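You operate a simulated robot arm through the tools that you are given. There is no shell and no other tool. Be economical: measure what you need, move in short steps, check, and stop when the job is done.

You run a simulated robot arm. Do the job below in one go: nothing can be reset, and whatever is moved stays where it is left.

JOB
Put the can that says "used" from the top of bench four on the top of bench seven. Put the black weight on the top of bench two. Take the green weight and put it on the grey mat. Put the green gear on the top of blue table one. Put the green can on the top of blue table two away on the free edge of the cowling table. Put the green filter on the top of blue table two away on the top of the fitting bench. Put the grey housing on the top of blue table two away on the low shelf of the fitting bench. Take the filter carton that expires last from the top of blue table two and put it on top of the green-handled jug. Take the box marked "seals" from the top of blue table two and leave it on the ledge of the check booth. Take the steel dish and put it on the top of blue table one. Open the drawer four, put the grey pad on the top of the store counter away in the inside of drawer four and shut the four again. Do these in any order. Set down upright: can, black weight, green weight, green can, grey housing, filter carton, box.

The check looks at the end state, three seconds after you hand in, the way a careful person would. Anything else that was tipped, shoved, dropped, spilled or broken makes it a failure. Lids that push on must go on centred and level and be pressed home; caps that screw on are set level and turned clockwise until they are tight.

ROBOT AND FRAMES
A 7-joint arm with a fingered hand on a trunk, on a base that drives. Base frame: it is fixed to the floor where the robot stands at the start and does not move with it; the origin is under the middle of the robot, x ahead of it, y to its left, z up. Readings come in m, rad, newtons and seconds.
Its first joint turns from -1.204 to 3.002 rad. Places, roughly: black weight [2, 1.25, 1]; drawer four [1.2, 6.9, 0.5]; filter carton [2.75, 14.25, 1]; free edge of the cowling table [10.6, 9.9, 0.8]; green can [2.75, 13.5, 1]; green filter (4x4x10 cm) [2.7, 13.7, 0.9]; green gear (6x6x3 cm) [3.3, 13.5, 0.9]; green weight [4, 1.75, 1]; green-handled jug [3.25, 14, 1]; grey housing (6x6x13 cm) [2.9, 14.3, 0.9]; grey mat [0.5, 2.8, 0.9]; grey pad (10x8x5 cm) [-7.4, 9.3, 0.9]; inside of drawer four [1.2, 6.9, 0.5]; ledge of the check booth [2.9, 16.4, 0.8]; low shelf of the fitting bench [-5.3, -1.1, 0.1]; steel dish (15x15x4 cm) [3.3, 14.9, 0.9]; top of bench seven [1.7, 1.2, 0.9]; top of bench two [0.8, 3, 0.9]; top of blue table one [0.8, 14.2, 0.9]; top of the fitting bench [-5.2, -1.3, 0.9]; white box, yellow box [3, 14.5, 1]. Payload 3.2 kg.
The TCP is the grasp point between the finger pads, 0.026 m short of the fingertips. In the tool frame z runs along the fingers and y along their closing line. Largest opening 0.088 m; the body of the gripper starts 0.03 m behind the TCP. The gripper is a hand of 5 fingers: y runs from the thumb to the fingers, the wrist lies at [-0.016, -0.108, -0.172] in the tool frame, and closing takes about 1.5 s.
Orientation is that of the tool frame in the base frame, as [roll, pitch, yaw] about the fixed x, y, z axes, in that order (R = Rz(yaw) Ry(pitch) Rx(roll)). With the fingers straight down and the wrist toward the robot, the tool's x, y and z point along [0, 1, 0], [1, 0, 0] and [0, 0, -1] of the base frame.

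CONTROLS
- The arm moves only by the tool drive_tool. Its argument "commands" is a list of rows, each an object (a shift or turn left out is 0, a gripper value left out holds the last) with "dp": the shift along the tool's x, y, z in m, a list of three; "turn": the turn, a rotation vector about the tool's x, y, z in rad, a list of three. In form: [{"dp": [x, y, z], "turn": [wx, wy, wz]}, ...]. A call has 1 to 8 rows; each row is the pose to reach, as a shift and turn from the pose commanded when the call began, along the tool's axes at that moment. "fingers" is the gripper command, from -1 (shut) to 1 (fully open), values between in proportion, set as the call begins (left out, the last holds). Each row takes 0.2 s and may step no farther than 0.05 m and 0.15 rad from the row before; otherwise, or with a gripper value out of range, the whole call is refused. A pose out of reach is approached as far as the arm can. The call stops where the force on the tool passes 40 N (or 10 N more than at its start, if that is more) or the arm is blocked; 0.2 s more then pass. The fingers move at their own pace (about 0.072 m/s each) and stop on an object; they squeeze with about 23 N. The grip force told is the motor's: it shows also when the fingers shut on nothing. Time passes only in rows, and 0.2 s behind the last, so rows that repeat a pose let the fingers close. It gives the time, the measured TCP pose, the force on the tool (base axes), the opening and the grip force at its end, in the units of the frame above (readings bear some noise), with the torque about the TCP (base axes, N m) and any sound that the robot's microphone picked up, and new pictures: "views" is both (left out), scene, wrist or none.
- Cameras (640 x 400 px; columns grow to the right, rows downward): "scene" is now at [0.1387, -0.0173, 1.3945]; the picture's right is [-0.18, -0.98, -0.00], its down [-0.55, 0.10, -0.83] and it looks along [0.81, -0.15, -0.56] (base axes); focal length 267 px, centre (320, 200). "wrist" rides on the gripper at [0.067, -0.097, -0.117] in the tool frame; the picture's right is [-0.71, 0.33, -0.62], its down [-0.65, -0.65, 0.39] and it looks along [-0.28, 0.68, 0.68] (tool axes); focal length 234 px, centre (320, 200). There is no depth. A picture from a camera that has moved, and an enlarged one, comes with that camera's place and axes in the base frame and with its lens.
- slide_trunk(by): slides the trunk up (or, below 0, down) by that many m; the arm and the scene camera ride with it, the base frame stays. It gives what a move gives, with no picture.
- base_move(legs): drives the robot by 1 to 6 legs, each [ahead, left, turn to the left] in m, m and rad, along the robot's own axes; the way and the turn of a leg run together, so that a leg with both is an arc; at most 1.5 m and 3.142 rad a leg. The arm and the cameras ride along, it lands a little off, and it stops where it bumps. It gives what a move gives, and a new picture of the scene camera.
- finger_targets(index, middle, ring, little, thumb_bend, thumb_turn): sets how far each is bent, from 0 (flat) to 1 (curled in); at 0.3 the hand is open as for a grip, at 0.7 the pads meet at the TCP. One left out holds its place. A second passes; each finger stops where it meets its share of the squeeze, and holds until it gets a number again. A gripper value or a shape takes the hand back. It gives what a move gives, with no picture; readings hold the bend of each and the force on index, middle, ring, little, thumb and palm. thumb_turn goes from beside the hand (0) to across from the fingers (1), as for a grip.
- preshape(shape): the hand has 5 fingers and takes this shape, open, in about a second: jaw (thumb against the fingers, like two jaws); tri (thumb and two fingers); tip (a fingertip pinch); poke (one finger out to press); point (the index stretched); flat (the hand flat); cup (the hand cupped); fist (a fist). The gripper value then closes the fingers along that shape, each until it touches; the sizes above hold for jaw. It gives what a move gives, with no picture.
- head_to(pan, tilt): turns the head with the scene camera to pan (to the left, within 1.501 rad either way) and tilt (down, from -0.506 to 1.204), counted from straight ahead of the robot. It gives what a move gives, and a new picture of the scene camera.
- zoom(camera, box): a new picture of the part [left, top, right, bottom] of that camera's present view, enlarged. It takes no simulated time.
- sign_off(): hands the job in; it is judged then, once.

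Work in short steps. Places have to be worked out from the pictures, the camera data and where the tool is seen: move nearer, look again, correct. Check each grasp and each placing, and mend what went wrong. You have 567 turns and 360 pictures in all, those below and enlarged ones among them. Open the gripper and draw the arm clear of the work before you hand the job in, unless the task says otherwise.

The tools are called after "Request:" by a JSON object that holds its "name" and its "arguments". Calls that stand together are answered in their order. drive_tool: Moves the arm, as the interface text tells. Its arguments: {"type":"object","properties":{"commands":{"type":"array"},"fingers":{"type":"number"},"views":{"type":"string","enum":["both","scene","wrist","none"]}},"required":["commands"]} The other tools are called the same way: slide_trunk (by) slides the trunk up or down; preshape (shape) gives the hand a shape; finger_targets (index, middle, ring, little, thumb_bend, thumb_turn) moves the fingers one by one; base_move (legs) drives the base; head_to (pan, tilt) turns the head that bears the scene camera; zoom (camera, box) takes an enlarged picture of a part of a camera's view; sign_off () hands the job in.

At the start:

```text
time: 0.0
ee_pos: [0.4192, -0.0732, 1.1999]
orientation: [3.14, 0.001, 1.571]
contact_force: [-0.6, -0.4, -0.1]
moment: [-0.01, -0.03, 0.01]
opening: 0.088
grip_force: 0.1
shape: jaw
bend: [0.3, 0.3, 0.3, 0.3, 0.3, 0.97]
finger forces: [0.1, 0.0, 0.1, 0.1, 0.0, 0.1]
trunk travel left (down, up): [-0.7, 0.14]
robot x, y, heading: [-0.0009, -0.0012, -0.004]
head pan, tilt: [-0.18, 0.595]
```

scene: 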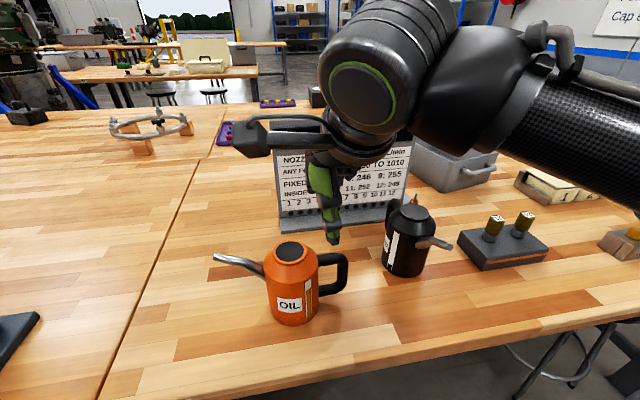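
wrist: 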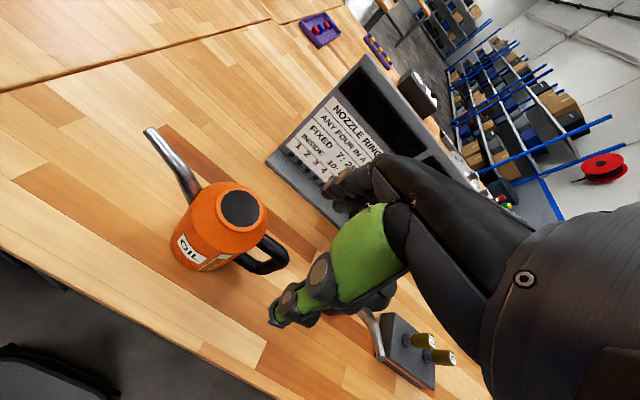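

The first picture shows a bench ahead with oil cans. I look around to learn the layout.

Request:
{"name": "head_to", "arguments": {"pan": 0.5, "tilt": 0.3}}

Request:
{"name": "head_to", "arguments": {"pan": 1.4, "tilt": 0.3}}

Request:
{"name": "head_to", "arguments": {"pan": -0.7, "tilt": 0.3}}

```text
time: 1.1
ee_pos: [0.4193, -0.0728, 1.2018]
orientation: [-3.141, 0.0, 1.57]
contact_force: [-0.1, -0.4, -1.0]
moment: [0.01, -0.02, 0.03]
opening: 0.088
grip_force: 0.1
shape: jaw
bend: [0.3, 0.3, 0.3, 0.3, 0.3, 0.97]
finger forces: [0.0, 0.0, 0.1, 0.0, 0.0, 0.0]
trunk travel left (down, up): [-0.7, 0.14]
robot x, y, heading: [-0.0009, 0.0009, 0.001]
head pan, tilt: [0.499, 0.3]
camera scene: at [0.1337, 0.0431, 1.4215], right [0.48, -0.88, 0.0], down [-0.26, -0.14, -0.96], along [0.84, 0.46, -0.3], focal length 267 px, centre (320, 200)
```

scene: 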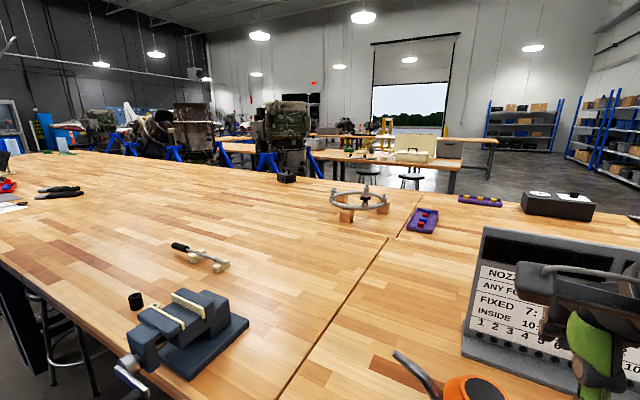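

```text
time: 2.2
ee_pos: [0.4191, -0.0712, 1.2001]
orientation: [-3.14, 0.001, 1.57]
contact_force: [-0.4, 0.5, 1.2]
moment: [-0.01, 0.03, 0.02]
opening: 0.0877
grip_force: 0.1
shape: jaw
bend: [0.3, 0.3, 0.3, 0.3, 0.3, 0.97]
finger forces: [0.0, 0.0, 0.1, 0.0, 0.1, 0.0]
trunk travel left (down, up): [-0.7, 0.14]
robot x, y, heading: [0.0, 0.0028, 0.001]
head pan, tilt: [1.4, 0.3]
camera scene: at [0.0676, 0.0905, 1.4216], right [0.99, -0.17, 0.0], down [-0.05, -0.29, -0.96], along [0.16, 0.94, -0.3], focal length 267 px, centre (320, 200)
```

scene: 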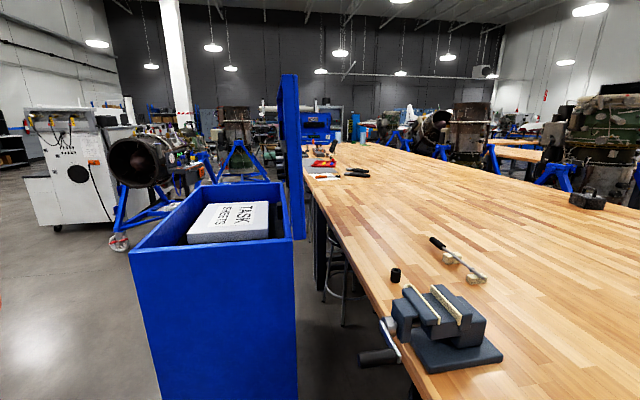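

```text
time: 4.2
ee_pos: [0.4199, -0.0732, 1.2003]
orientation: [3.141, -0.001, 1.571]
contact_force: [-0.1, -0.5, 0.2]
moment: [-0.04, 0.03, 0.01]
opening: 0.0878
grip_force: 0.1
shape: jaw
bend: [0.3, 0.3, 0.3, 0.3, 0.3, 0.97]
finger forces: [0.0, 0.0, 0.0, 0.0, 0.1, 0.1]
trunk travel left (down, up): [-0.7, 0.14]
robot x, y, heading: [-0.0007, -0.0045, -0.003]
head pan, tilt: [-0.7, 0.3]
camera scene: at [0.1231, -0.0616, 1.4216], right [-0.64, -0.77, 0.0], down [-0.23, 0.19, -0.96], along [0.73, -0.61, -0.3], focal length 267 px, centre (320, 200)
```

scene: 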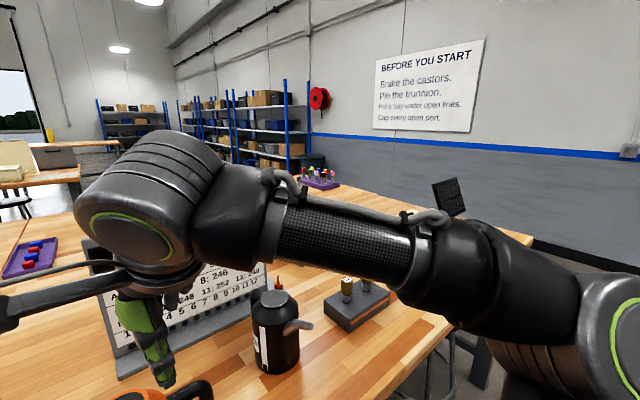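

I look at the can labels in front.

Request:
{"name": "head_to", "arguments": {"pan": -0.3, "tilt": 0.6}}

Request:
{"name": "zoom", "arguments": {"camera": "scene", "box": [240, 180, 480, 340]}}

```text
time: 5.1
ee_pos: [0.4185, -0.0734, 1.2019]
orientation: [-3.142, -0.001, 1.569]
contact_force: [-0.3, 0.7, 0.6]
moment: [0.02, 0.0, -0.03]
opening: 0.0876
grip_force: 0.0
shape: jaw
bend: [0.3, 0.3, 0.3, 0.3, 0.3, 0.97]
finger forces: [0.0, 0.0, 0.1, 0.1, 0.0, 0.1]
trunk travel left (down, up): [-0.7, 0.14]
robot x, y, heading: [0.0015, -0.0006, 0.003]
head pan, tilt: [-0.3, 0.6]
camera scene: at [0.136, -0.0278, 1.3942], right [-0.3, -0.95, 0.0], down [-0.54, 0.17, -0.83], along [0.79, -0.24, -0.56], focal length 267 px, centre (320, 200)
```

scene: 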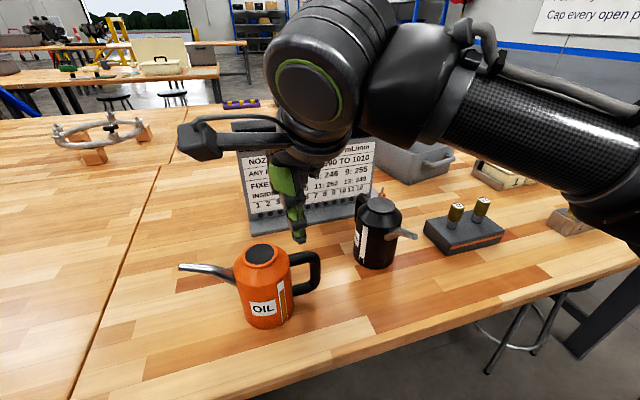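

```text
2.50 times, centred on (360, 260) of scene
camera zoom: at [0.136, -0.0278, 1.3942], right [-0.3, -0.95, 0.0], down [-0.54, 0.17, -0.83], along [0.79, -0.24, -0.56], focal length 668 px, centre (220, 50)
```

zoom: 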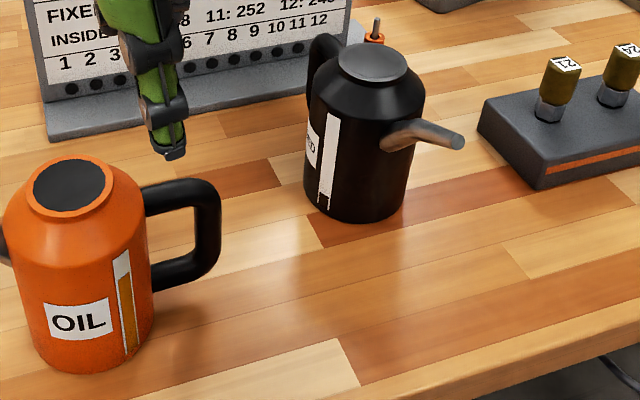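

The black can seems to be the "used" one; I zoom tighter on its label and handle.

Request:
{"name": "zoom", "arguments": {"camera": "scene", "box": [330, 180, 426, 276]}}

Request:
{"name": "zoom", "arguments": {"camera": "scene", "box": [170, 130, 460, 310]}}

```text
4.17 times, centred on (378, 228) of scene
camera zoom: at [0.136, -0.0278, 1.3942], right [-0.3, -0.95, 0.0], down [-0.54, 0.17, -0.83], along [0.79, -0.24, -0.56], focal length 1114 px, centre (78, 83)
```

zoom: 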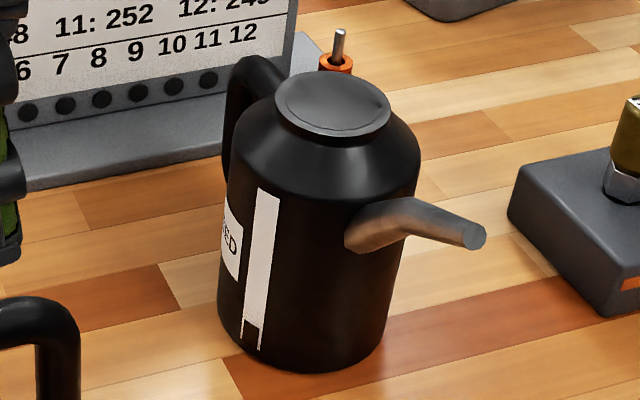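

```text
2.21 times, centred on (315, 220) of scene
camera zoom: at [0.136, -0.0278, 1.3942], right [-0.3, -0.95, 0.0], down [-0.54, 0.17, -0.83], along [0.79, -0.24, -0.56], focal length 590 px, centre (331, 156)
```

zoom: 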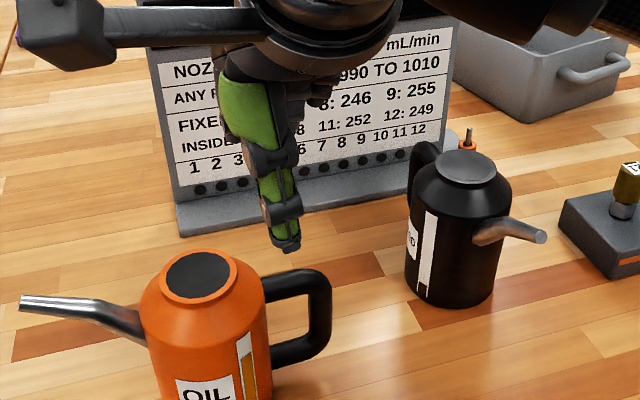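

The label reads "...SED", so it is the used can, about [0.578, -0.312], lid top z≈1.037, spout toward me and handle away. I swing the hand so that it closes along y, above the lid.

Request:
{"name": "drive_tool", "arguments": {"commands": [{"dp": [-0.03, 0.02, 0], "turn": [0, 0, -0.14]}, {"dp": [-0.06, 0.04, 0], "turn": [0, 0, -0.28]}, {"dp": [-0.09, 0.06, 0], "turn": [0, 0, -0.42]}, {"dp": [-0.12, 0.08, 0], "turn": [0, 0, -0.56]}, {"dp": [-0.15, 0.1, 0], "turn": [0, 0, -0.7]}, {"dp": [-0.18, 0.12, 0], "turn": [0, 0, -0.84]}, {"dp": [-0.21, 0.14, 0], "turn": [0, 0, -0.98]}, {"dp": [-0.24, 0.158, 0], "turn": [0, 0, -1.12]}], "fingers": 1}}

```text
time: 6.9
ee_pos: [0.5211, -0.2904, 1.1708]
orientation: [3.14, -0.003, 2.694]
contact_force: [1.0, -0.7, -0.5]
moment: [0.02, -0.03, -0.01]
opening: 0.0879
grip_force: 0.1
shape: jaw
bend: [0.3, 0.3, 0.3, 0.3, 0.3, 0.97]
finger forces: [0.0, 0.0, 0.0, 0.0, 0.1, 0.1]
out of reach, approached as far as the arm can: row 7, 8
trunk travel left (down, up): [-0.7, 0.14]
robot x, y, heading: [0.0002, -0.0027, 0.001]
head pan, tilt: [-0.3, 0.6]
camera scene: at [0.1366, -0.0282, 1.394], right [-0.3, -0.96, 0.0], down [-0.54, 0.17, -0.82], along [0.79, -0.24, -0.57], focal length 267 px, centre (320, 200)
camera wrist: at [0.4187, -0.3498, 1.2866], right [0.78, -0.01, 0.62], down [0.3, -0.87, -0.39], along [0.55, 0.49, -0.68], focal length 234 px, centre (320, 200)
```

scene: 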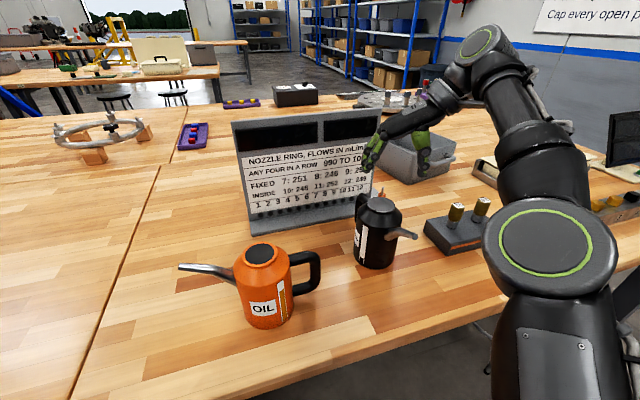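
wrist: 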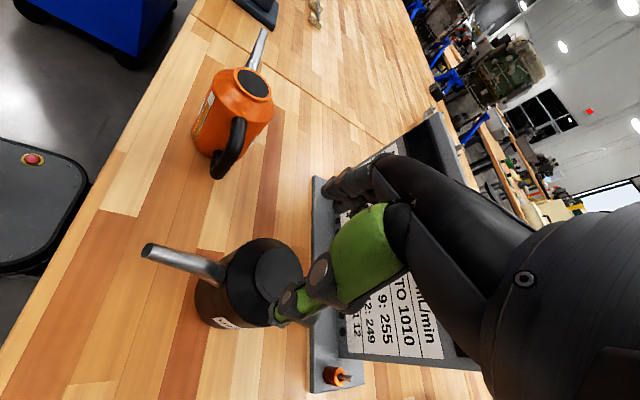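

The reach falls short with this wrist yaw; I check the floor to my right before shifting the base.

Request:
{"name": "head_to", "arguments": {"pan": -1.0, "tilt": 1.1}}

```text
time: 8.0
ee_pos: [0.5219, -0.2898, 1.1715]
orientation: [-3.141, -0.001, 2.69]
contact_force: [-0.4, 0.5, -0.4]
moment: [0.0, -0.02, 0.01]
opening: 0.0879
grip_force: 0.0
shape: jaw
bend: [0.3, 0.3, 0.3, 0.3, 0.3, 0.97]
finger forces: [0.0, 0.0, 0.1, 0.0, 0.0, 0.1]
trunk travel left (down, up): [-0.7, 0.14]
robot x, y, heading: [-0.0014, 0.0011, -0.0]
head pan, tilt: [-1.0, 1.1]
camera scene: at [0.0859, -0.0546, 1.3555], right [-0.84, -0.54, 0.0], down [-0.48, 0.75, -0.45], along [0.25, -0.38, -0.89], focal length 267 px, centre (320, 200)
```

scene: 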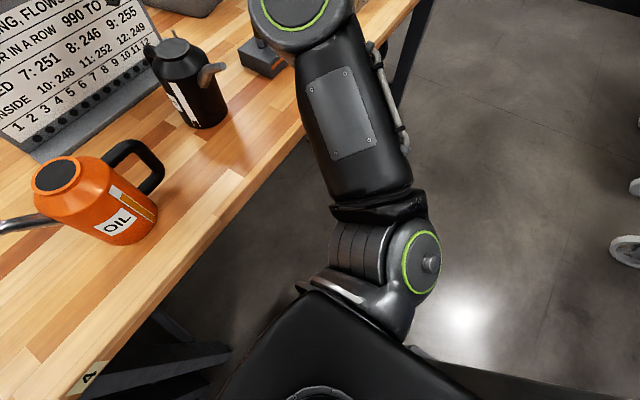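

The sticker "4" confirms bench four. The floor is clear to the right, so I shift the base 0.25 m right.

Request:
{"name": "base_move", "arguments": {"legs": [[0, -0.25, 0]]}}

Request:
{"name": "head_to", "arguments": {"pan": 0.0, "tilt": 0.7}}

```text
time: 9.8
ee_pos: [0.5207, -0.5383, 1.17]
orientation: [-3.14, 0.002, 2.691]
contact_force: [-0.2, -0.6, 0.0]
moment: [-0.01, 0.03, 0.0]
opening: 0.0881
grip_force: 0.1
shape: jaw
bend: [0.3, 0.3, 0.3, 0.3, 0.3, 0.97]
finger forces: [0.0, 0.0, 0.0, 0.1, 0.0, 0.0]
trunk travel left (down, up): [-0.7, 0.14]
robot x, y, heading: [0.0, -0.2539, -0.004]
head pan, tilt: [-1.0, 1.1]
camera scene: at [0.0857, -0.3043, 1.3555], right [-0.84, -0.54, 0.0], down [-0.48, 0.75, -0.45], along [0.25, -0.38, -0.89], focal length 267 px, centre (320, 200)
```

scene: 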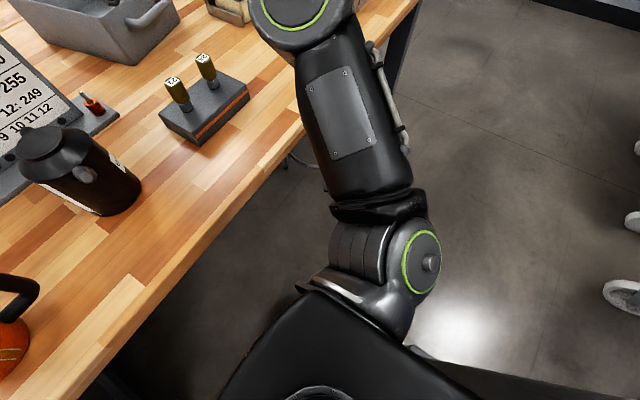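

```text
time: 11.1
ee_pos: [0.5221, -0.5387, 1.1718]
orientation: [-3.141, -0.001, 2.692]
contact_force: [-0.3, 0.6, 0.0]
moment: [-0.01, 0.01, -0.01]
opening: 0.088
grip_force: 0.2
shape: jaw
bend: [0.3, 0.3, 0.3, 0.3, 0.3, 0.97]
finger forces: [0.1, 0.0, 0.1, 0.0, 0.1, 0.1]
trunk travel left (down, up): [-0.7, 0.14]
robot x, y, heading: [0.0005, -0.2488, 0.001]
head pan, tilt: [0.0, 0.7]
camera scene: at [0.1366, -0.2509, 1.3854], right [0.0, -1.0, 0.0], down [-0.64, 0.0, -0.76], along [0.76, 0.0, -0.64], focal length 267 px, centre (320, 200)
```

scene: 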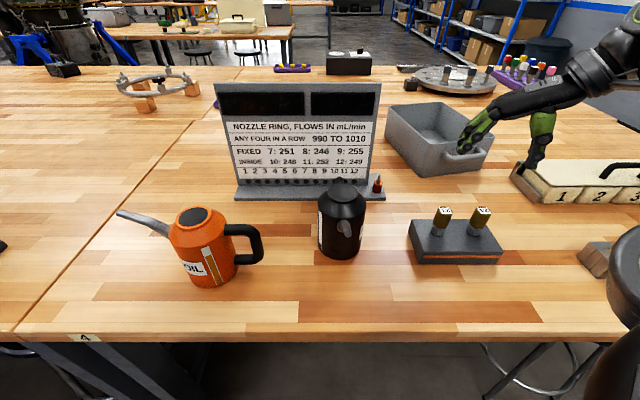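

Can centre now estimated at (0.586, -0.306). I bring the hand above it, closing line along y.

Request:
{"name": "drive_tool", "arguments": {"commands": [{"dp": [0.007, 0.04, 0.0], "turn": [0, 0, -0.075]}, {"dp": [0.014, 0.08, 0], "turn": [0, 0, -0.15]}, {"dp": [0.022, 0.12, 0], "turn": [0, 0, -0.225]}, {"dp": [0.029, 0.16, 0.01], "turn": [0, 0, -0.3]}, {"dp": [0.036, 0.2, 0.02], "turn": [0, 0, -0.375]}, {"dp": [0.0437, 0.2376, 0.03], "turn": [0, 0, -0.45]}, {"dp": [0.0437, 0.2376, 0.03], "turn": [0, 0, -0.45]}]}}

```text
time: 12.7
ee_pos: [0.5593, -0.3073, 1.1306]
orientation: [3.14, 0.001, -3.141]
contact_force: [-0.7, -0.1, -0.5]
moment: [0.0, -0.03, 0.01]
opening: 0.088
grip_force: 0.0
shape: jaw
bend: [0.3, 0.3, 0.3, 0.3, 0.3, 0.97]
finger forces: [0.0, 0.1, 0.0, 0.0, 0.0, 0.0]
out of reach, approached as far as the arm can: row 3, 4, 5, 6, 7
trunk travel left (down, up): [-0.7, 0.14]
robot x, y, heading: [0.002, -0.2484, 0.002]
head pan, tilt: [0.0, 0.7]
camera scene: at [0.1367, -0.251, 1.3855], right [0.0, -1.0, 0.0], down [-0.64, 0.0, -0.76], along [0.76, 0.0, -0.64], focal length 267 px, centre (320, 200)
camera wrist: at [0.4919, -0.4047, 1.2458], right [0.71, 0.33, 0.62], down [0.65, -0.65, -0.39], along [0.28, 0.68, -0.68], focal length 234 px, centre (320, 200)
```

scene: 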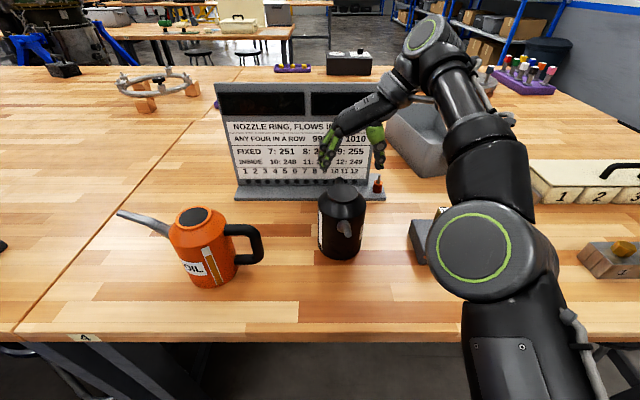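
wrist: 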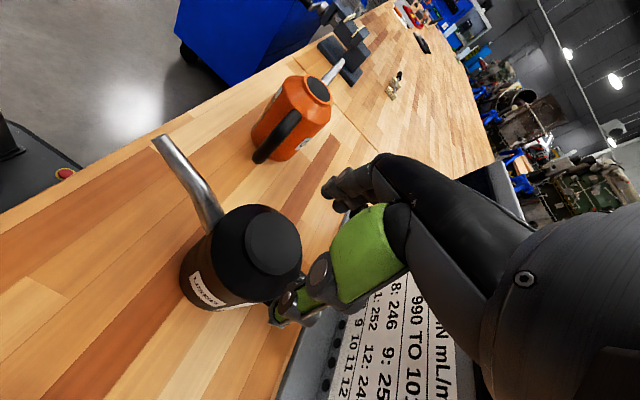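

Triangulating both views puts the lid at about (0.548, -0.301), top z≈1.06, so the bench is nearer z 0.9. I shift slightly and go partway down.

Request:
{"name": "drive_tool", "arguments": {"commands": [{"dp": [0.011, 0.006, 0.0]}, {"dp": [0.011, 0.006, 0.02]}, {"dp": [0.011, 0.006, 0.035]}, {"dp": [0.011, 0.006, 0.045]}, {"dp": [0.011, 0.006, 0.045]}]}}

Request:
{"name": "zoom", "arguments": {"camera": "scene", "box": [280, 120, 420, 270]}}

```text
time: 13.9
ee_pos: [0.5481, -0.3034, 1.0841]
orientation: [3.14, 0.001, -3.141]
contact_force: [0.4, 0.3, -0.2]
moment: [-0.01, -0.02, 0.01]
opening: 0.0878
grip_force: 0.1
shape: jaw
bend: [0.3, 0.3, 0.3, 0.3, 0.3, 0.97]
finger forces: [0.0, 0.0, 0.0, 0.0, 0.0, 0.0]
trunk travel left (down, up): [-0.7, 0.14]
robot x, y, heading: [-0.0022, -0.2471, -0.004]
head pan, tilt: [0.0, 0.7]
camera scene: at [0.1367, -0.2507, 1.3855], right [0.0, -1.0, 0.0], down [-0.64, 0.0, -0.76], along [0.76, 0.0, -0.64], focal length 267 px, centre (320, 200)
camera wrist: at [0.4809, -0.399, 1.2002], right [0.71, 0.33, 0.62], down [0.65, -0.65, -0.39], along [0.28, 0.68, -0.68], focal length 234 px, centre (320, 200)
```

scene: 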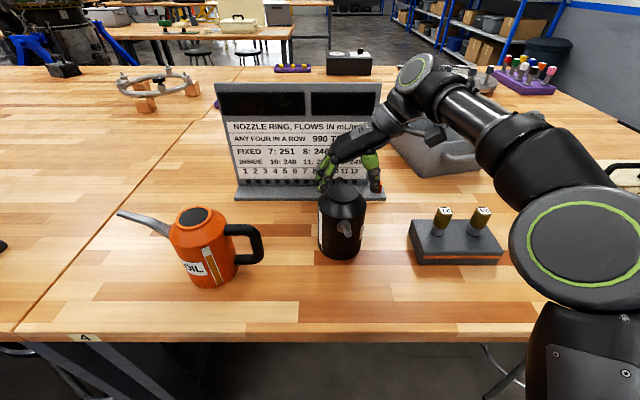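
wrist: 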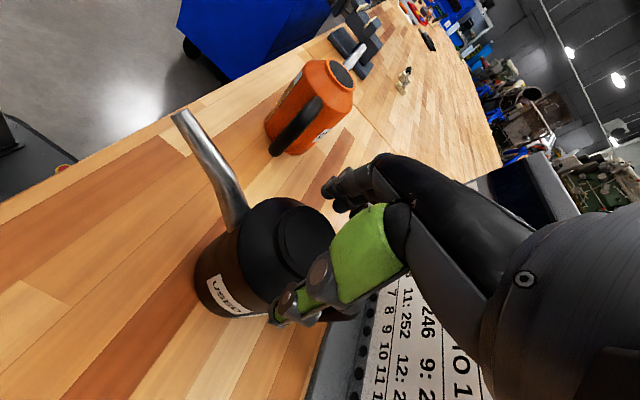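

```text
2.67 times, centred on (350, 195) of scene
camera zoom: at [0.1367, -0.2507, 1.3855], right [0.0, -1.0, 0.0], down [-0.64, 0.0, -0.76], along [0.76, 0.0, -0.64], focal length 713 px, centre (240, 213)
```

zoom: 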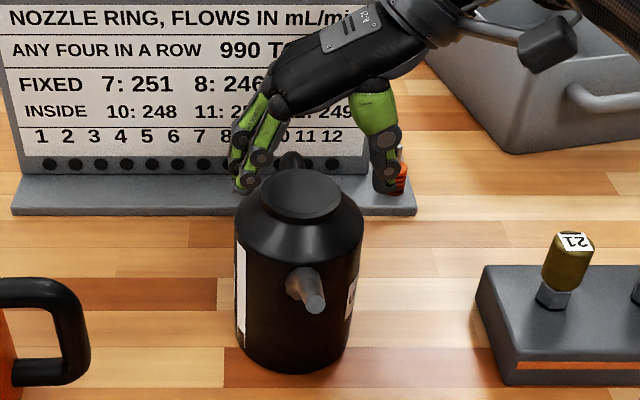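

Lid re-estimated at (0.548, -0.298, 1.054). I lower with 40 N guard and close the fingers on it.

Request:
{"name": "drive_tool", "arguments": {"commands": [{"dp": [0, 0.005, 0.01]}, {"dp": [0, 0.005, 0.02]}, {"dp": [0, 0.005, 0.028]}, {"dp": [0, 0.005, 0.028]}], "views": "none"}}

Request:
{"name": "zoom", "arguments": {"camera": "scene", "box": [280, 120, 420, 270]}}

```text
time: 14.9
ee_pos: [0.5448, -0.2962, 1.0659]
orientation: [3.129, 0.013, 3.141]
contact_force: [4.2, 2.9, 38.8]
moment: [2.4, -0.44, -0.28]
opening: 0.0879
grip_force: 0.0
shape: jaw
bend: [0.26, 0.18, 0.27, 0.3, 0.3, 0.97]
finger forces: [8.3, 23.9, 6.5, 0.0, 0.1, 0.1]
trunk travel left (down, up): [-0.7, 0.14]
robot x, y, heading: [-0.0001, -0.2462, -0.003]
head pan, tilt: [0.0, 0.7]
```

```text
2.67 times, centred on (350, 195) of scene
camera zoom: at [0.1306, -0.2502, 1.3865], right [0.0, -1.0, 0.0], down [-0.64, 0.0, -0.77], along [0.77, 0.0, -0.64], focal length 713 px, centre (240, 213)
```

zoom: 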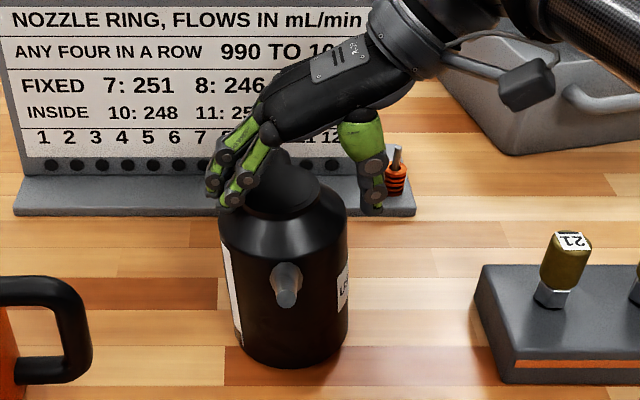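

The fingers pressed on the can's shoulder; I back off upward and look again.

Request:
{"name": "drive_tool", "arguments": {"commands": [{"dp": [0, 0, -0.01]}, {"dp": [0, 0, -0.02]}, {"dp": [0, 0, -0.02]}], "views": "wrist"}}

Request:
{"name": "zoom", "arguments": {"camera": "scene", "box": [280, 120, 420, 270]}}

```text
time: 15.7
ee_pos: [0.5466, -0.2975, 1.075]
orientation: [-3.138, -0.003, -3.139]
contact_force: [0.4, 0.0, 1.4]
moment: [0.12, -0.01, -0.06]
opening: 0.0878
grip_force: 0.0
shape: jaw
bend: [0.3, 0.29, 0.3, 0.3, 0.3, 0.97]
finger forces: [0.0, 1.9, 0.0, 0.0, 0.0, 0.1]
trunk travel left (down, up): [-0.7, 0.14]
robot x, y, heading: [0.0011, -0.2483, 0.004]
head pan, tilt: [0.0, 0.7]
camera wrist: at [0.4809, -0.3942, 1.1913], right [0.71, 0.34, 0.62], down [0.65, -0.65, -0.39], along [0.27, 0.68, -0.68], focal length 234 px, centre (320, 200)
```

wrist: 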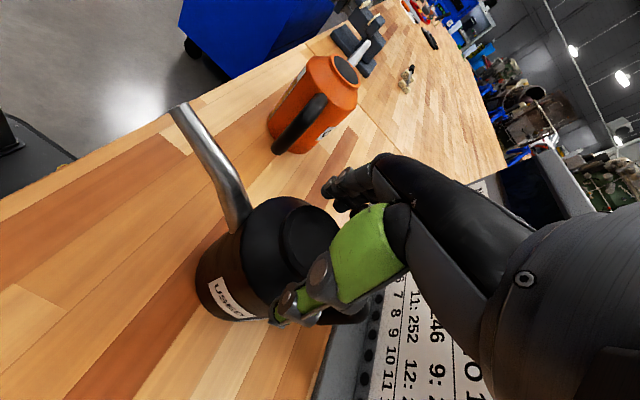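

```text
2.67 times, centred on (350, 195) of scene
camera zoom: at [0.1363, -0.2508, 1.3852], right [0.0, -1.0, 0.0], down [-0.64, 0.0, -0.77], along [0.77, 0.0, -0.64], focal length 713 px, centre (240, 213)
```

zoom: 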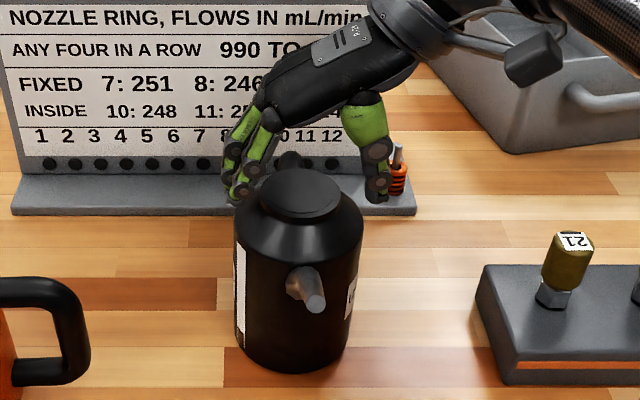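

The fingertips rest just above the shoulder rim, around the lid. I try closing on the lid here.

Request:
{"name": "drive_tool", "arguments": {"commands": [{"dp": [0, 0, 0]}, {"dp": [0, 0, 0]}, {"dp": [0, 0, 0]}, {"dp": [0, 0, 0]}, {"dp": [0, 0, 0]}, {"dp": [0, 0, 0]}, {"dp": [0, 0, 0]}, {"dp": [0, 0, 0]}], "fingers": -1, "views": "wrist"}}

Request:
{"name": "zoom", "arguments": {"camera": "scene", "box": [280, 120, 420, 270]}}

```text
time: 17.5
ee_pos: [0.5487, -0.2975, 1.078]
orientation: [-3.141, -0.002, 3.14]
contact_force: [-0.3, -0.5, -0.1]
moment: [-0.03, 0.02, -0.04]
opening: 0.0215
grip_force: 23.2
shape: jaw
bend: [0.71, 0.43, 0.64, 0.7, 0.93, 1.0]
finger forces: [0.0, 0.3, 0.0, 0.0, 0.1, 0.0]
trunk travel left (down, up): [-0.7, 0.14]
robot x, y, heading: [0.0008, -0.2474, 0.002]
head pan, tilt: [0.0, 0.7]
camera wrist: at [0.4811, -0.3943, 1.1928], right [0.71, 0.33, 0.62], down [0.65, -0.65, -0.39], along [0.28, 0.68, -0.68], focal length 234 px, centre (320, 200)
```

wrist: 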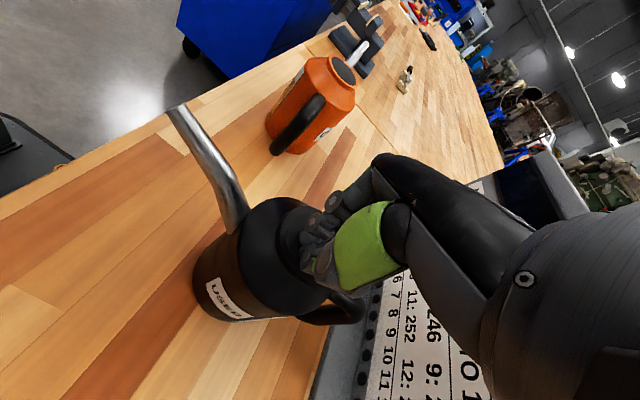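

```text
2.67 times, centred on (350, 195) of scene
camera zoom: at [0.1366, -0.2507, 1.3855], right [0.0, -1.0, 0.0], down [-0.64, 0.0, -0.76], along [0.76, 0.0, -0.64], focal length 713 px, centre (240, 213)
```

zoom: 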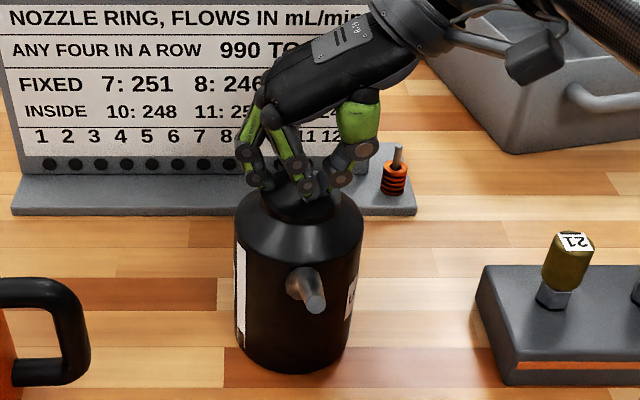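

The lid is too shallow to hold; the handle points away along +x, so I'll grip that instead. I open, rise, and drive forward a little for reach.

Request:
{"name": "drive_tool", "arguments": {"commands": [{"dp": [0, 0, -0.02]}, {"dp": [0, 0, -0.05]}, {"dp": [0, 0, -0.08]}, {"dp": [0, 0, -0.08]}, {"dp": [0, 0, -0.08]}, {"dp": [0, 0, -0.08]}], "fingers": 1, "views": "none"}}

Request:
{"name": "base_move", "arguments": {"legs": [[0.12, 0, 0]]}}

```text
time: 18.9
ee_pos: [0.5461, -0.2979, 1.1558]
orientation: [-3.141, -0.001, -3.141]
contact_force: [0.3, -0.1, 1.0]
moment: [-0.01, -0.02, 0.01]
opening: 0.0879
grip_force: 0.0
shape: jaw
bend: [0.3, 0.3, 0.3, 0.3, 0.3, 0.97]
finger forces: [0.0, 0.0, 0.0, 0.0, 0.0, 0.1]
out of reach, approached as far as the arm can: row 3, 4, 5, 6
trunk travel left (down, up): [-0.7, 0.14]
robot x, y, heading: [-0.0015, -0.251, 0.005]
head pan, tilt: [0.0, 0.7]
```

```text
time: 20.1
ee_pos: [0.6654, -0.297, 1.1562]
orientation: [-3.142, 0.0, 3.141]
contact_force: [0.4, 0.2, -1.2]
moment: [0.0, 0.04, 0.02]
opening: 0.088
grip_force: 0.0
shape: jaw
bend: [0.3, 0.3, 0.3, 0.3, 0.3, 0.97]
finger forces: [0.0, 0.0, 0.1, 0.0, 0.1, 0.0]
trunk travel left (down, up): [-0.7, 0.14]
robot x, y, heading: [0.1173, -0.2475, 0.002]
head pan, tilt: [0.0, 0.7]
camera scene: at [0.2571, -0.2507, 1.3855], right [0.0, -1.0, 0.0], down [-0.64, 0.0, -0.76], along [0.76, 0.0, -0.64], focal length 267 px, centre (320, 200)
```

scene: 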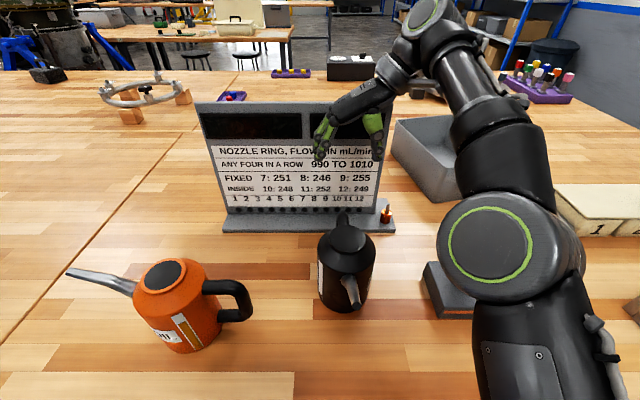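

Now the hand is in reach of the handle (bar y≈-0.297, x 0.60–0.66). I move above it and partly descend.

Request:
{"name": "drive_tool", "arguments": {"commands": [{"dp": [0.025, 0, 0.03]}, {"dp": [0.025, 0, 0.06]}, {"dp": [0.025, 0, 0.08]}, {"dp": [0.025, 0, 0.08]}], "views": "wrist"}}

Request:
{"name": "zoom", "arguments": {"camera": "scene", "box": [280, 150, 420, 290]}}

```text
time: 21.1
ee_pos: [0.6408, -0.2974, 1.0755]
orientation: [-3.14, 0.001, -3.141]
contact_force: [0.3, -0.1, 0.1]
moment: [-0.04, 0.03, -0.01]
opening: 0.0879
grip_force: 0.0
shape: jaw
bend: [0.3, 0.3, 0.3, 0.3, 0.3, 0.97]
finger forces: [0.0, 0.0, 0.0, 0.0, 0.0, 0.0]
trunk travel left (down, up): [-0.7, 0.14]
robot x, y, heading: [0.1215, -0.2495, 0.001]
head pan, tilt: [0.0, 0.7]
camera wrist: at [0.5742, -0.3944, 1.1911], right [0.71, 0.33, 0.62], down [0.65, -0.65, -0.39], along [0.28, 0.68, -0.68], focal length 234 px, centre (320, 200)
```

wrist: 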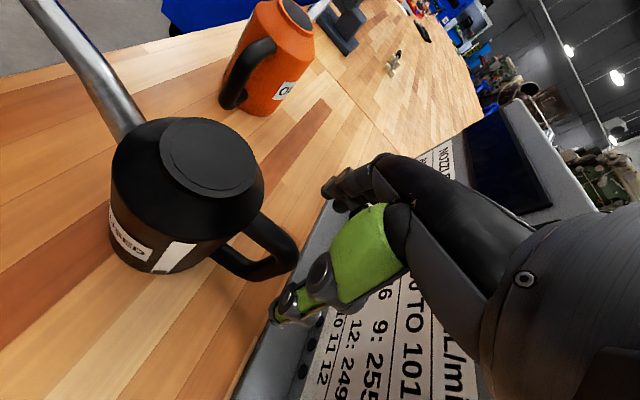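

```text
2.86 times, centred on (350, 220) of scene
camera zoom: at [0.2573, -0.2503, 1.3854], right [0.0, -1.0, 0.0], down [-0.64, 0.0, -0.76], along [0.76, 0.0, -0.64], focal length 764 px, centre (234, 143)
```

zoom: 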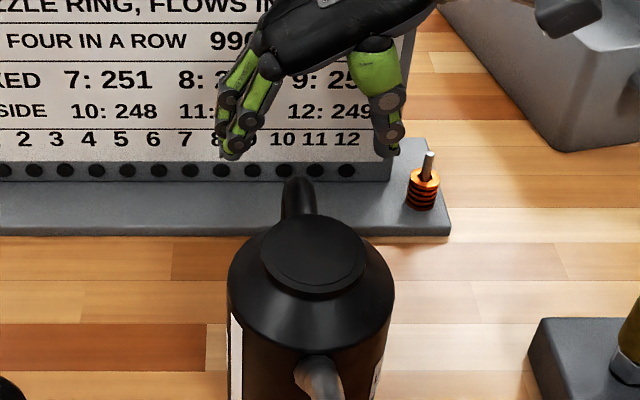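

The handle corner triangulates to about (0.645, -0.295, 1.02). I descend around the bar and close.

Request:
{"name": "drive_tool", "arguments": {"commands": [{"dp": [-0.004, 0.002, 0.02]}, {"dp": [-0.004, 0.002, 0.04]}, {"dp": [-0.004, 0.002, 0.06]}, {"dp": [-0.004, 0.002, 0.064]}, {"dp": [-0.004, 0.002, 0.064]}], "views": "none"}}

Request:
{"name": "drive_tool", "arguments": {"commands": [{"dp": [0, 0, 0]}, {"dp": [0, 0, 0]}, {"dp": [0, 0, 0]}, {"dp": [0, 0, 0]}, {"dp": [0, 0, 0]}, {"dp": [0, 0, 0]}, {"dp": [0, 0, 0]}, {"dp": [0, 0, 0]}], "fingers": -1, "views": "wrist"}}

Request:
{"name": "zoom", "arguments": {"camera": "scene", "box": [280, 150, 420, 290]}}

```text
time: 22.3
ee_pos: [0.6455, -0.295, 1.0103]
orientation: [-3.141, -0.001, 3.142]
contact_force: [-0.8, 0.2, -0.2]
moment: [0.01, 0.01, -0.03]
opening: 0.0877
grip_force: 0.1
shape: jaw
bend: [0.3, 0.3, 0.3, 0.3, 0.3, 0.97]
finger forces: [0.0, 0.0, 0.1, 0.0, 0.0, 0.0]
trunk travel left (down, up): [-0.7, 0.14]
robot x, y, heading: [0.1213, -0.2486, -0.002]
head pan, tilt: [0.0, 0.7]
```

```text
time: 24.1
ee_pos: [0.6449, -0.2957, 1.0109]
orientation: [-3.141, -0.001, -3.141]
contact_force: [-0.1, -0.4, -0.3]
moment: [-0.06, 0.01, -0.07]
opening: 0.0133
grip_force: 23.1
shape: jaw
bend: [0.67, 0.57, 0.7, 0.7, 0.52, 1.0]
finger forces: [11.1, 7.5, 0.0, 0.1, 18.5, 0.0]
trunk travel left (down, up): [-0.7, 0.14]
robot x, y, heading: [0.1178, -0.2488, -0.005]
head pan, tilt: [0.0, 0.7]
camera wrist: at [0.5783, -0.3924, 1.1272], right [0.71, 0.33, 0.62], down [0.65, -0.65, -0.39], along [0.28, 0.68, -0.68], focal length 234 px, centre (320, 200)
```

wrist: 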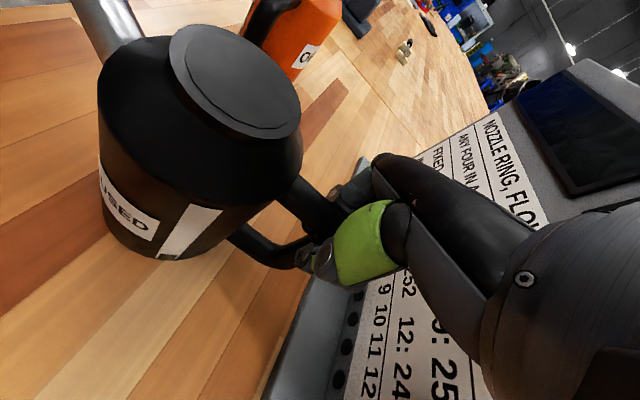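

```text
2.86 times, centred on (350, 220) of scene
camera zoom: at [0.2569, -0.2508, 1.3855], right [0.0, -1.0, 0.0], down [-0.64, 0.0, -0.76], along [0.76, 0.0, -0.64], focal length 764 px, centre (234, 143)
```

zoom: 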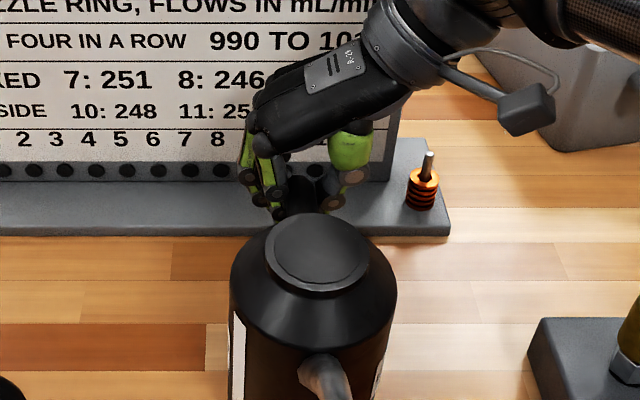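

Index, middle and thumb hold the handle. I lift gently 4 cm as a test.

Request:
{"name": "drive_tool", "arguments": {"commands": [{"dp": [0, 0, -0.01]}, {"dp": [0, 0, -0.02]}, {"dp": [0, 0, -0.03]}, {"dp": [0, 0, -0.04]}, {"dp": [0, 0, -0.04]}]}}

```text
time: 25.3
ee_pos: [0.6454, -0.2957, 1.0518]
orientation: [-3.141, 0.0, 3.139]
contact_force: [1.0, -0.1, -2.3]
moment: [0.04, -0.2, 0.04]
opening: 0.0128
grip_force: 23.2
shape: jaw
bend: [0.67, 0.57, 0.7, 0.7, 0.52, 1.0]
finger forces: [10.0, 11.0, 0.1, 0.0, 18.5, 0.1]
trunk travel left (down, up): [-0.7, 0.14]
robot x, y, heading: [0.1199, -0.249, 0.002]
head pan, tilt: [0.0, 0.7]
camera scene: at [0.2575, -0.2509, 1.3854], right [0.0, -1.0, 0.0], down [-0.64, 0.0, -0.76], along [0.76, 0.0, -0.64], focal length 267 px, centre (320, 200)
camera wrist: at [0.578, -0.3928, 1.1672], right [0.71, 0.33, 0.62], down [0.65, -0.65, -0.39], along [0.28, 0.68, -0.68], focal length 234 px, centre (320, 200)
```

scene: 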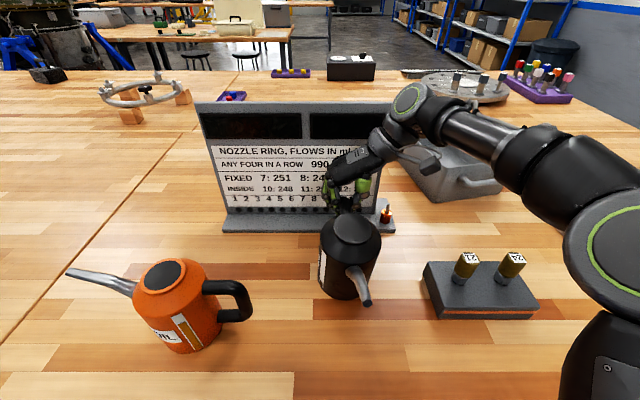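
wrist: 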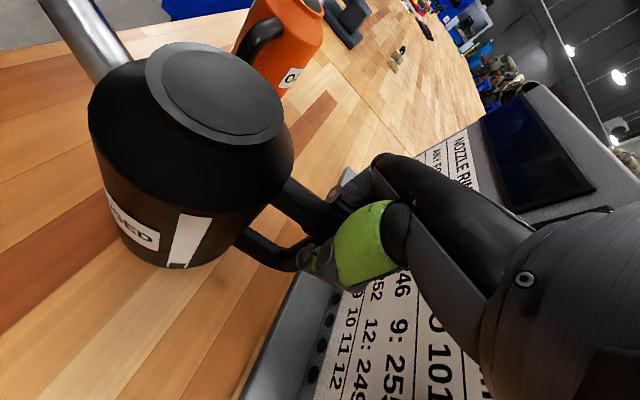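

It holds well (2.3 N). I raise it, pull it closer, then back out from the bench.

Request:
{"name": "drive_tool", "arguments": {"commands": [{"dp": [0, 0, -0.03]}, {"dp": [0.02, 0, -0.06]}, {"dp": [0.05, 0, -0.08]}, {"dp": [0.08, 0, -0.1]}, {"dp": [0.1, 0, -0.12]}, {"dp": [0.1, 0, -0.12]}], "views": "none"}}

Request:
{"name": "base_move", "arguments": {"legs": [[-0.5, 0, 0]]}}

Request:
{"name": "head_to", "arguments": {"pan": -1.4, "tilt": 0.4}}

```text
time: 26.7
ee_pos: [0.5459, -0.2971, 1.1711]
orientation: [3.141, 0.001, -3.141]
contact_force: [1.2, -0.2, -3.3]
moment: [-0.02, -0.19, -0.02]
opening: 0.0128
grip_force: 23.0
shape: jaw
bend: [0.68, 0.57, 0.7, 0.7, 0.52, 1.0]
finger forces: [10.5, 11.3, 0.0, 0.1, 18.5, 0.1]
trunk travel left (down, up): [-0.7, 0.14]
robot x, y, heading: [0.1246, -0.2498, -0.001]
head pan, tilt: [0.0, 0.7]
```

```text
time: 29.6
ee_pos: [0.049, -0.2964, 1.1725]
orientation: [-3.142, 0.001, -3.138]
contact_force: [0.1, -0.2, -2.5]
moment: [0.01, -0.18, -0.03]
opening: 0.0129
grip_force: 22.9
shape: jaw
bend: [0.68, 0.57, 0.7, 0.7, 0.52, 1.0]
finger forces: [10.4, 11.2, 0.0, 0.0, 18.5, 0.1]
trunk travel left (down, up): [-0.7, 0.14]
robot x, y, heading: [-0.3777, -0.2512, 0.003]
head pan, tilt: [0.0, 0.7]
camera scene: at [-0.2399, -0.2512, 1.3855], right [0.0, -1.0, 0.0], down [-0.64, 0.0, -0.76], along [0.76, 0.0, -0.64], focal length 267 px, centre (320, 200)
```

scene: 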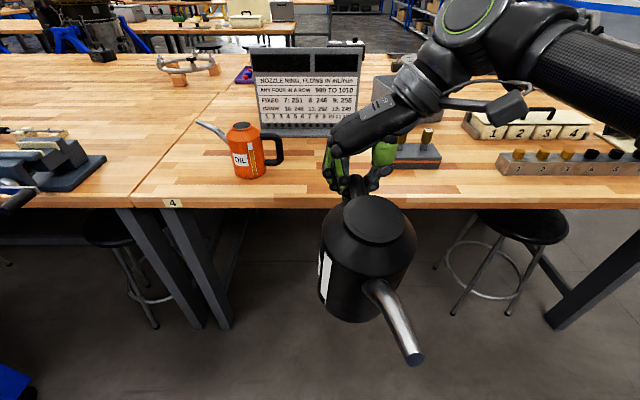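

```text
time: 31.2
ee_pos: [0.049, -0.2966, 1.172]
orientation: [-3.141, 0.001, -3.137]
contact_force: [-0.3, -0.2, -1.7]
moment: [0.03, -0.19, 0.03]
opening: 0.0128
grip_force: 23.0
shape: jaw
bend: [0.68, 0.57, 0.7, 0.7, 0.52, 1.0]
finger forces: [10.4, 11.3, 0.0, 0.0, 18.3, 0.0]
trunk travel left (down, up): [-0.7, 0.14]
robot x, y, heading: [-0.3781, -0.252, 0.004]
head pan, tilt: [-1.4, 0.4]
camera scene: at [-0.3086, -0.3426, 1.4123], right [-0.98, -0.17, 0.0], down [-0.07, 0.38, -0.92], along [0.16, -0.91, -0.39], focal length 267 px, centre (320, 200)
```

scene: 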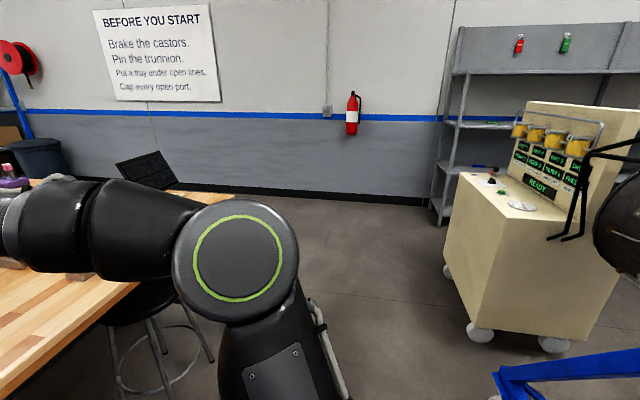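

The aisle to the right is clear (bench ends at y≈-1.45, wall at y≈-3.8, cart beyond x<-0.95). I drive right past the bench end.

Request:
{"name": "base_move", "arguments": {"legs": [[0, -1.0, 0], [0, -1.0, 0]]}}

Request:
{"name": "head_to", "arguments": {"pan": 0.3, "tilt": 0.4}}

```text
time: 41.1
ee_pos: [0.0552, -2.2864, 1.1716]
orientation: [-3.141, 0.002, -3.136]
contact_force: [-0.1, 0.3, -2.4]
moment: [0.02, -0.17, 0.0]
opening: 0.0127
grip_force: 22.7
shape: jaw
bend: [0.68, 0.57, 0.7, 0.7, 0.52, 1.0]
finger forces: [10.6, 11.3, 0.0, 0.0, 18.5, 0.1]
trunk travel left (down, up): [-0.7, 0.14]
robot x, y, heading: [-0.3688, -2.2404, 0.006]
head pan, tilt: [-1.4, 0.4]
camera scene: at [-0.301, -2.3338, 1.4123], right [-0.98, -0.17, 0.0], down [-0.07, 0.38, -0.92], along [0.16, -0.91, -0.39], focal length 267 px, centre (320, 200)
```

scene: 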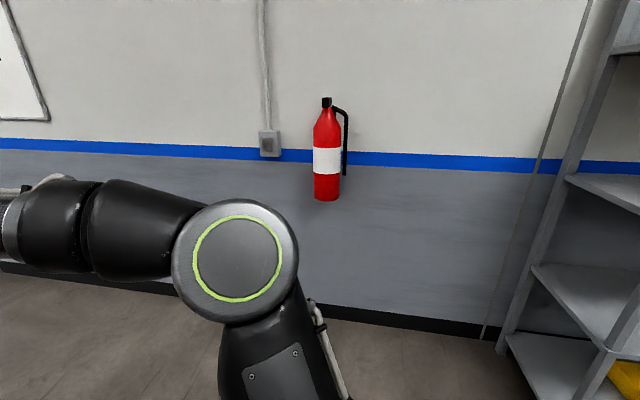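

```text
time: 42.8
ee_pos: [0.0572, -2.2871, 1.1717]
orientation: [3.14, -0.001, -3.137]
contact_force: [0.2, 0.1, -2.1]
moment: [0.04, -0.23, 0.01]
opening: 0.013
grip_force: 23.3
shape: jaw
bend: [0.68, 0.57, 0.7, 0.7, 0.52, 1.0]
finger forces: [10.7, 11.3, 0.0, 0.0, 18.4, 0.0]
trunk travel left (down, up): [-0.7, 0.14]
robot x, y, heading: [-0.3703, -2.2431, 0.003]
head pan, tilt: [0.3, 0.4]
camera scene: at [-0.2288, -2.2147, 1.4123], right [0.3, -0.95, 0.0], down [-0.37, -0.12, -0.92], along [0.88, 0.28, -0.39], focal length 267 px, centre (320, 200)
```

scene: 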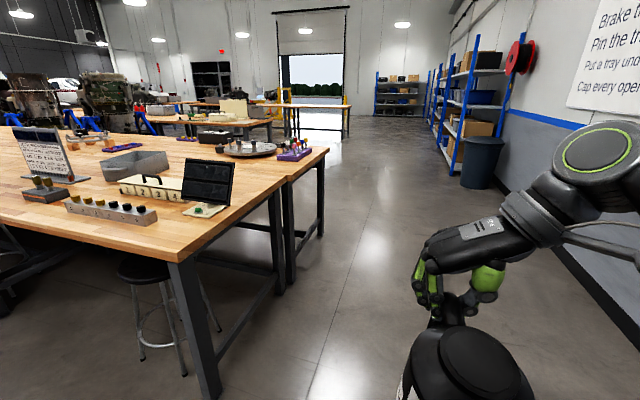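

The aisle ahead is clear; I drive forward past the bench end and look left.

Request:
{"name": "base_move", "arguments": {"legs": [[1.5, 0, 0], [1.5, 0, 0]]}}

Request:
{"name": "head_to", "arguments": {"pan": 1.4, "tilt": 0.35}}

```text
time: 57.2
ee_pos: [3.0454, -2.2206, 1.1724]
orientation: [-3.14, -0.001, -3.111]
contact_force: [-0.5, 0.0, -2.4]
moment: [0.0, -0.19, 0.02]
opening: 0.0132
grip_force: 23.2
shape: jaw
bend: [0.68, 0.57, 0.7, 0.7, 0.52, 1.0]
finger forces: [10.6, 11.3, 0.1, 0.1, 18.4, 0.0]
trunk travel left (down, up): [-0.7, 0.14]
robot x, y, heading: [2.6202, -2.1906, 0.03]
head pan, tilt: [0.3, 0.4]
camera scene: at [2.7598, -2.1571, 1.4123], right [0.33, -0.95, 0.0], down [-0.37, -0.13, -0.92], along [0.87, 0.3, -0.39], focal length 267 px, centre (320, 200)
```

scene: 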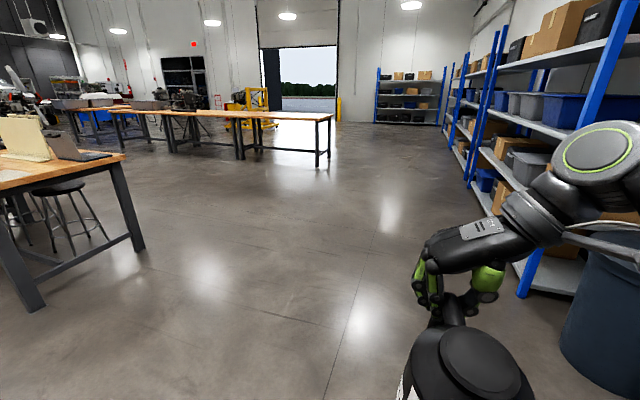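

```text
time: 58.6
ee_pos: [3.0463, -2.2213, 1.1718]
orientation: [3.141, 0.002, -3.11]
contact_force: [0.1, 0.8, -2.9]
moment: [0.04, -0.18, 0.0]
opening: 0.0126
grip_force: 22.9
shape: jaw
bend: [0.68, 0.57, 0.7, 0.7, 0.52, 1.0]
finger forces: [10.6, 11.4, 0.0, 0.0, 18.4, 0.0]
trunk travel left (down, up): [-0.7, 0.14]
robot x, y, heading: [2.6202, -2.1904, 0.031]
head pan, tilt: [1.4, 0.351]
camera scene: at [2.6852, -2.0951, 1.4169], right [0.99, -0.14, 0.0], down [-0.05, -0.34, -0.94], along [0.13, 0.93, -0.34], focal length 267 px, centre (320, 200)
```

scene: 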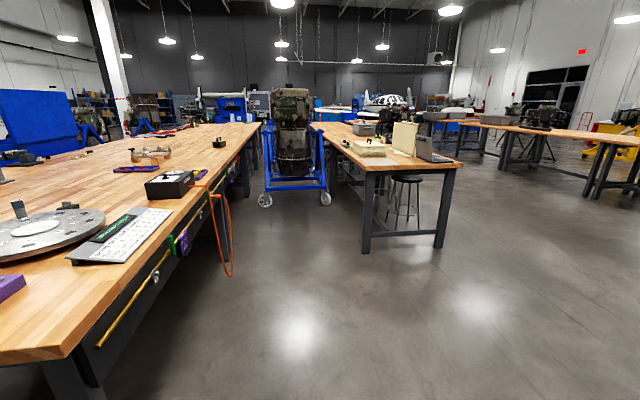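

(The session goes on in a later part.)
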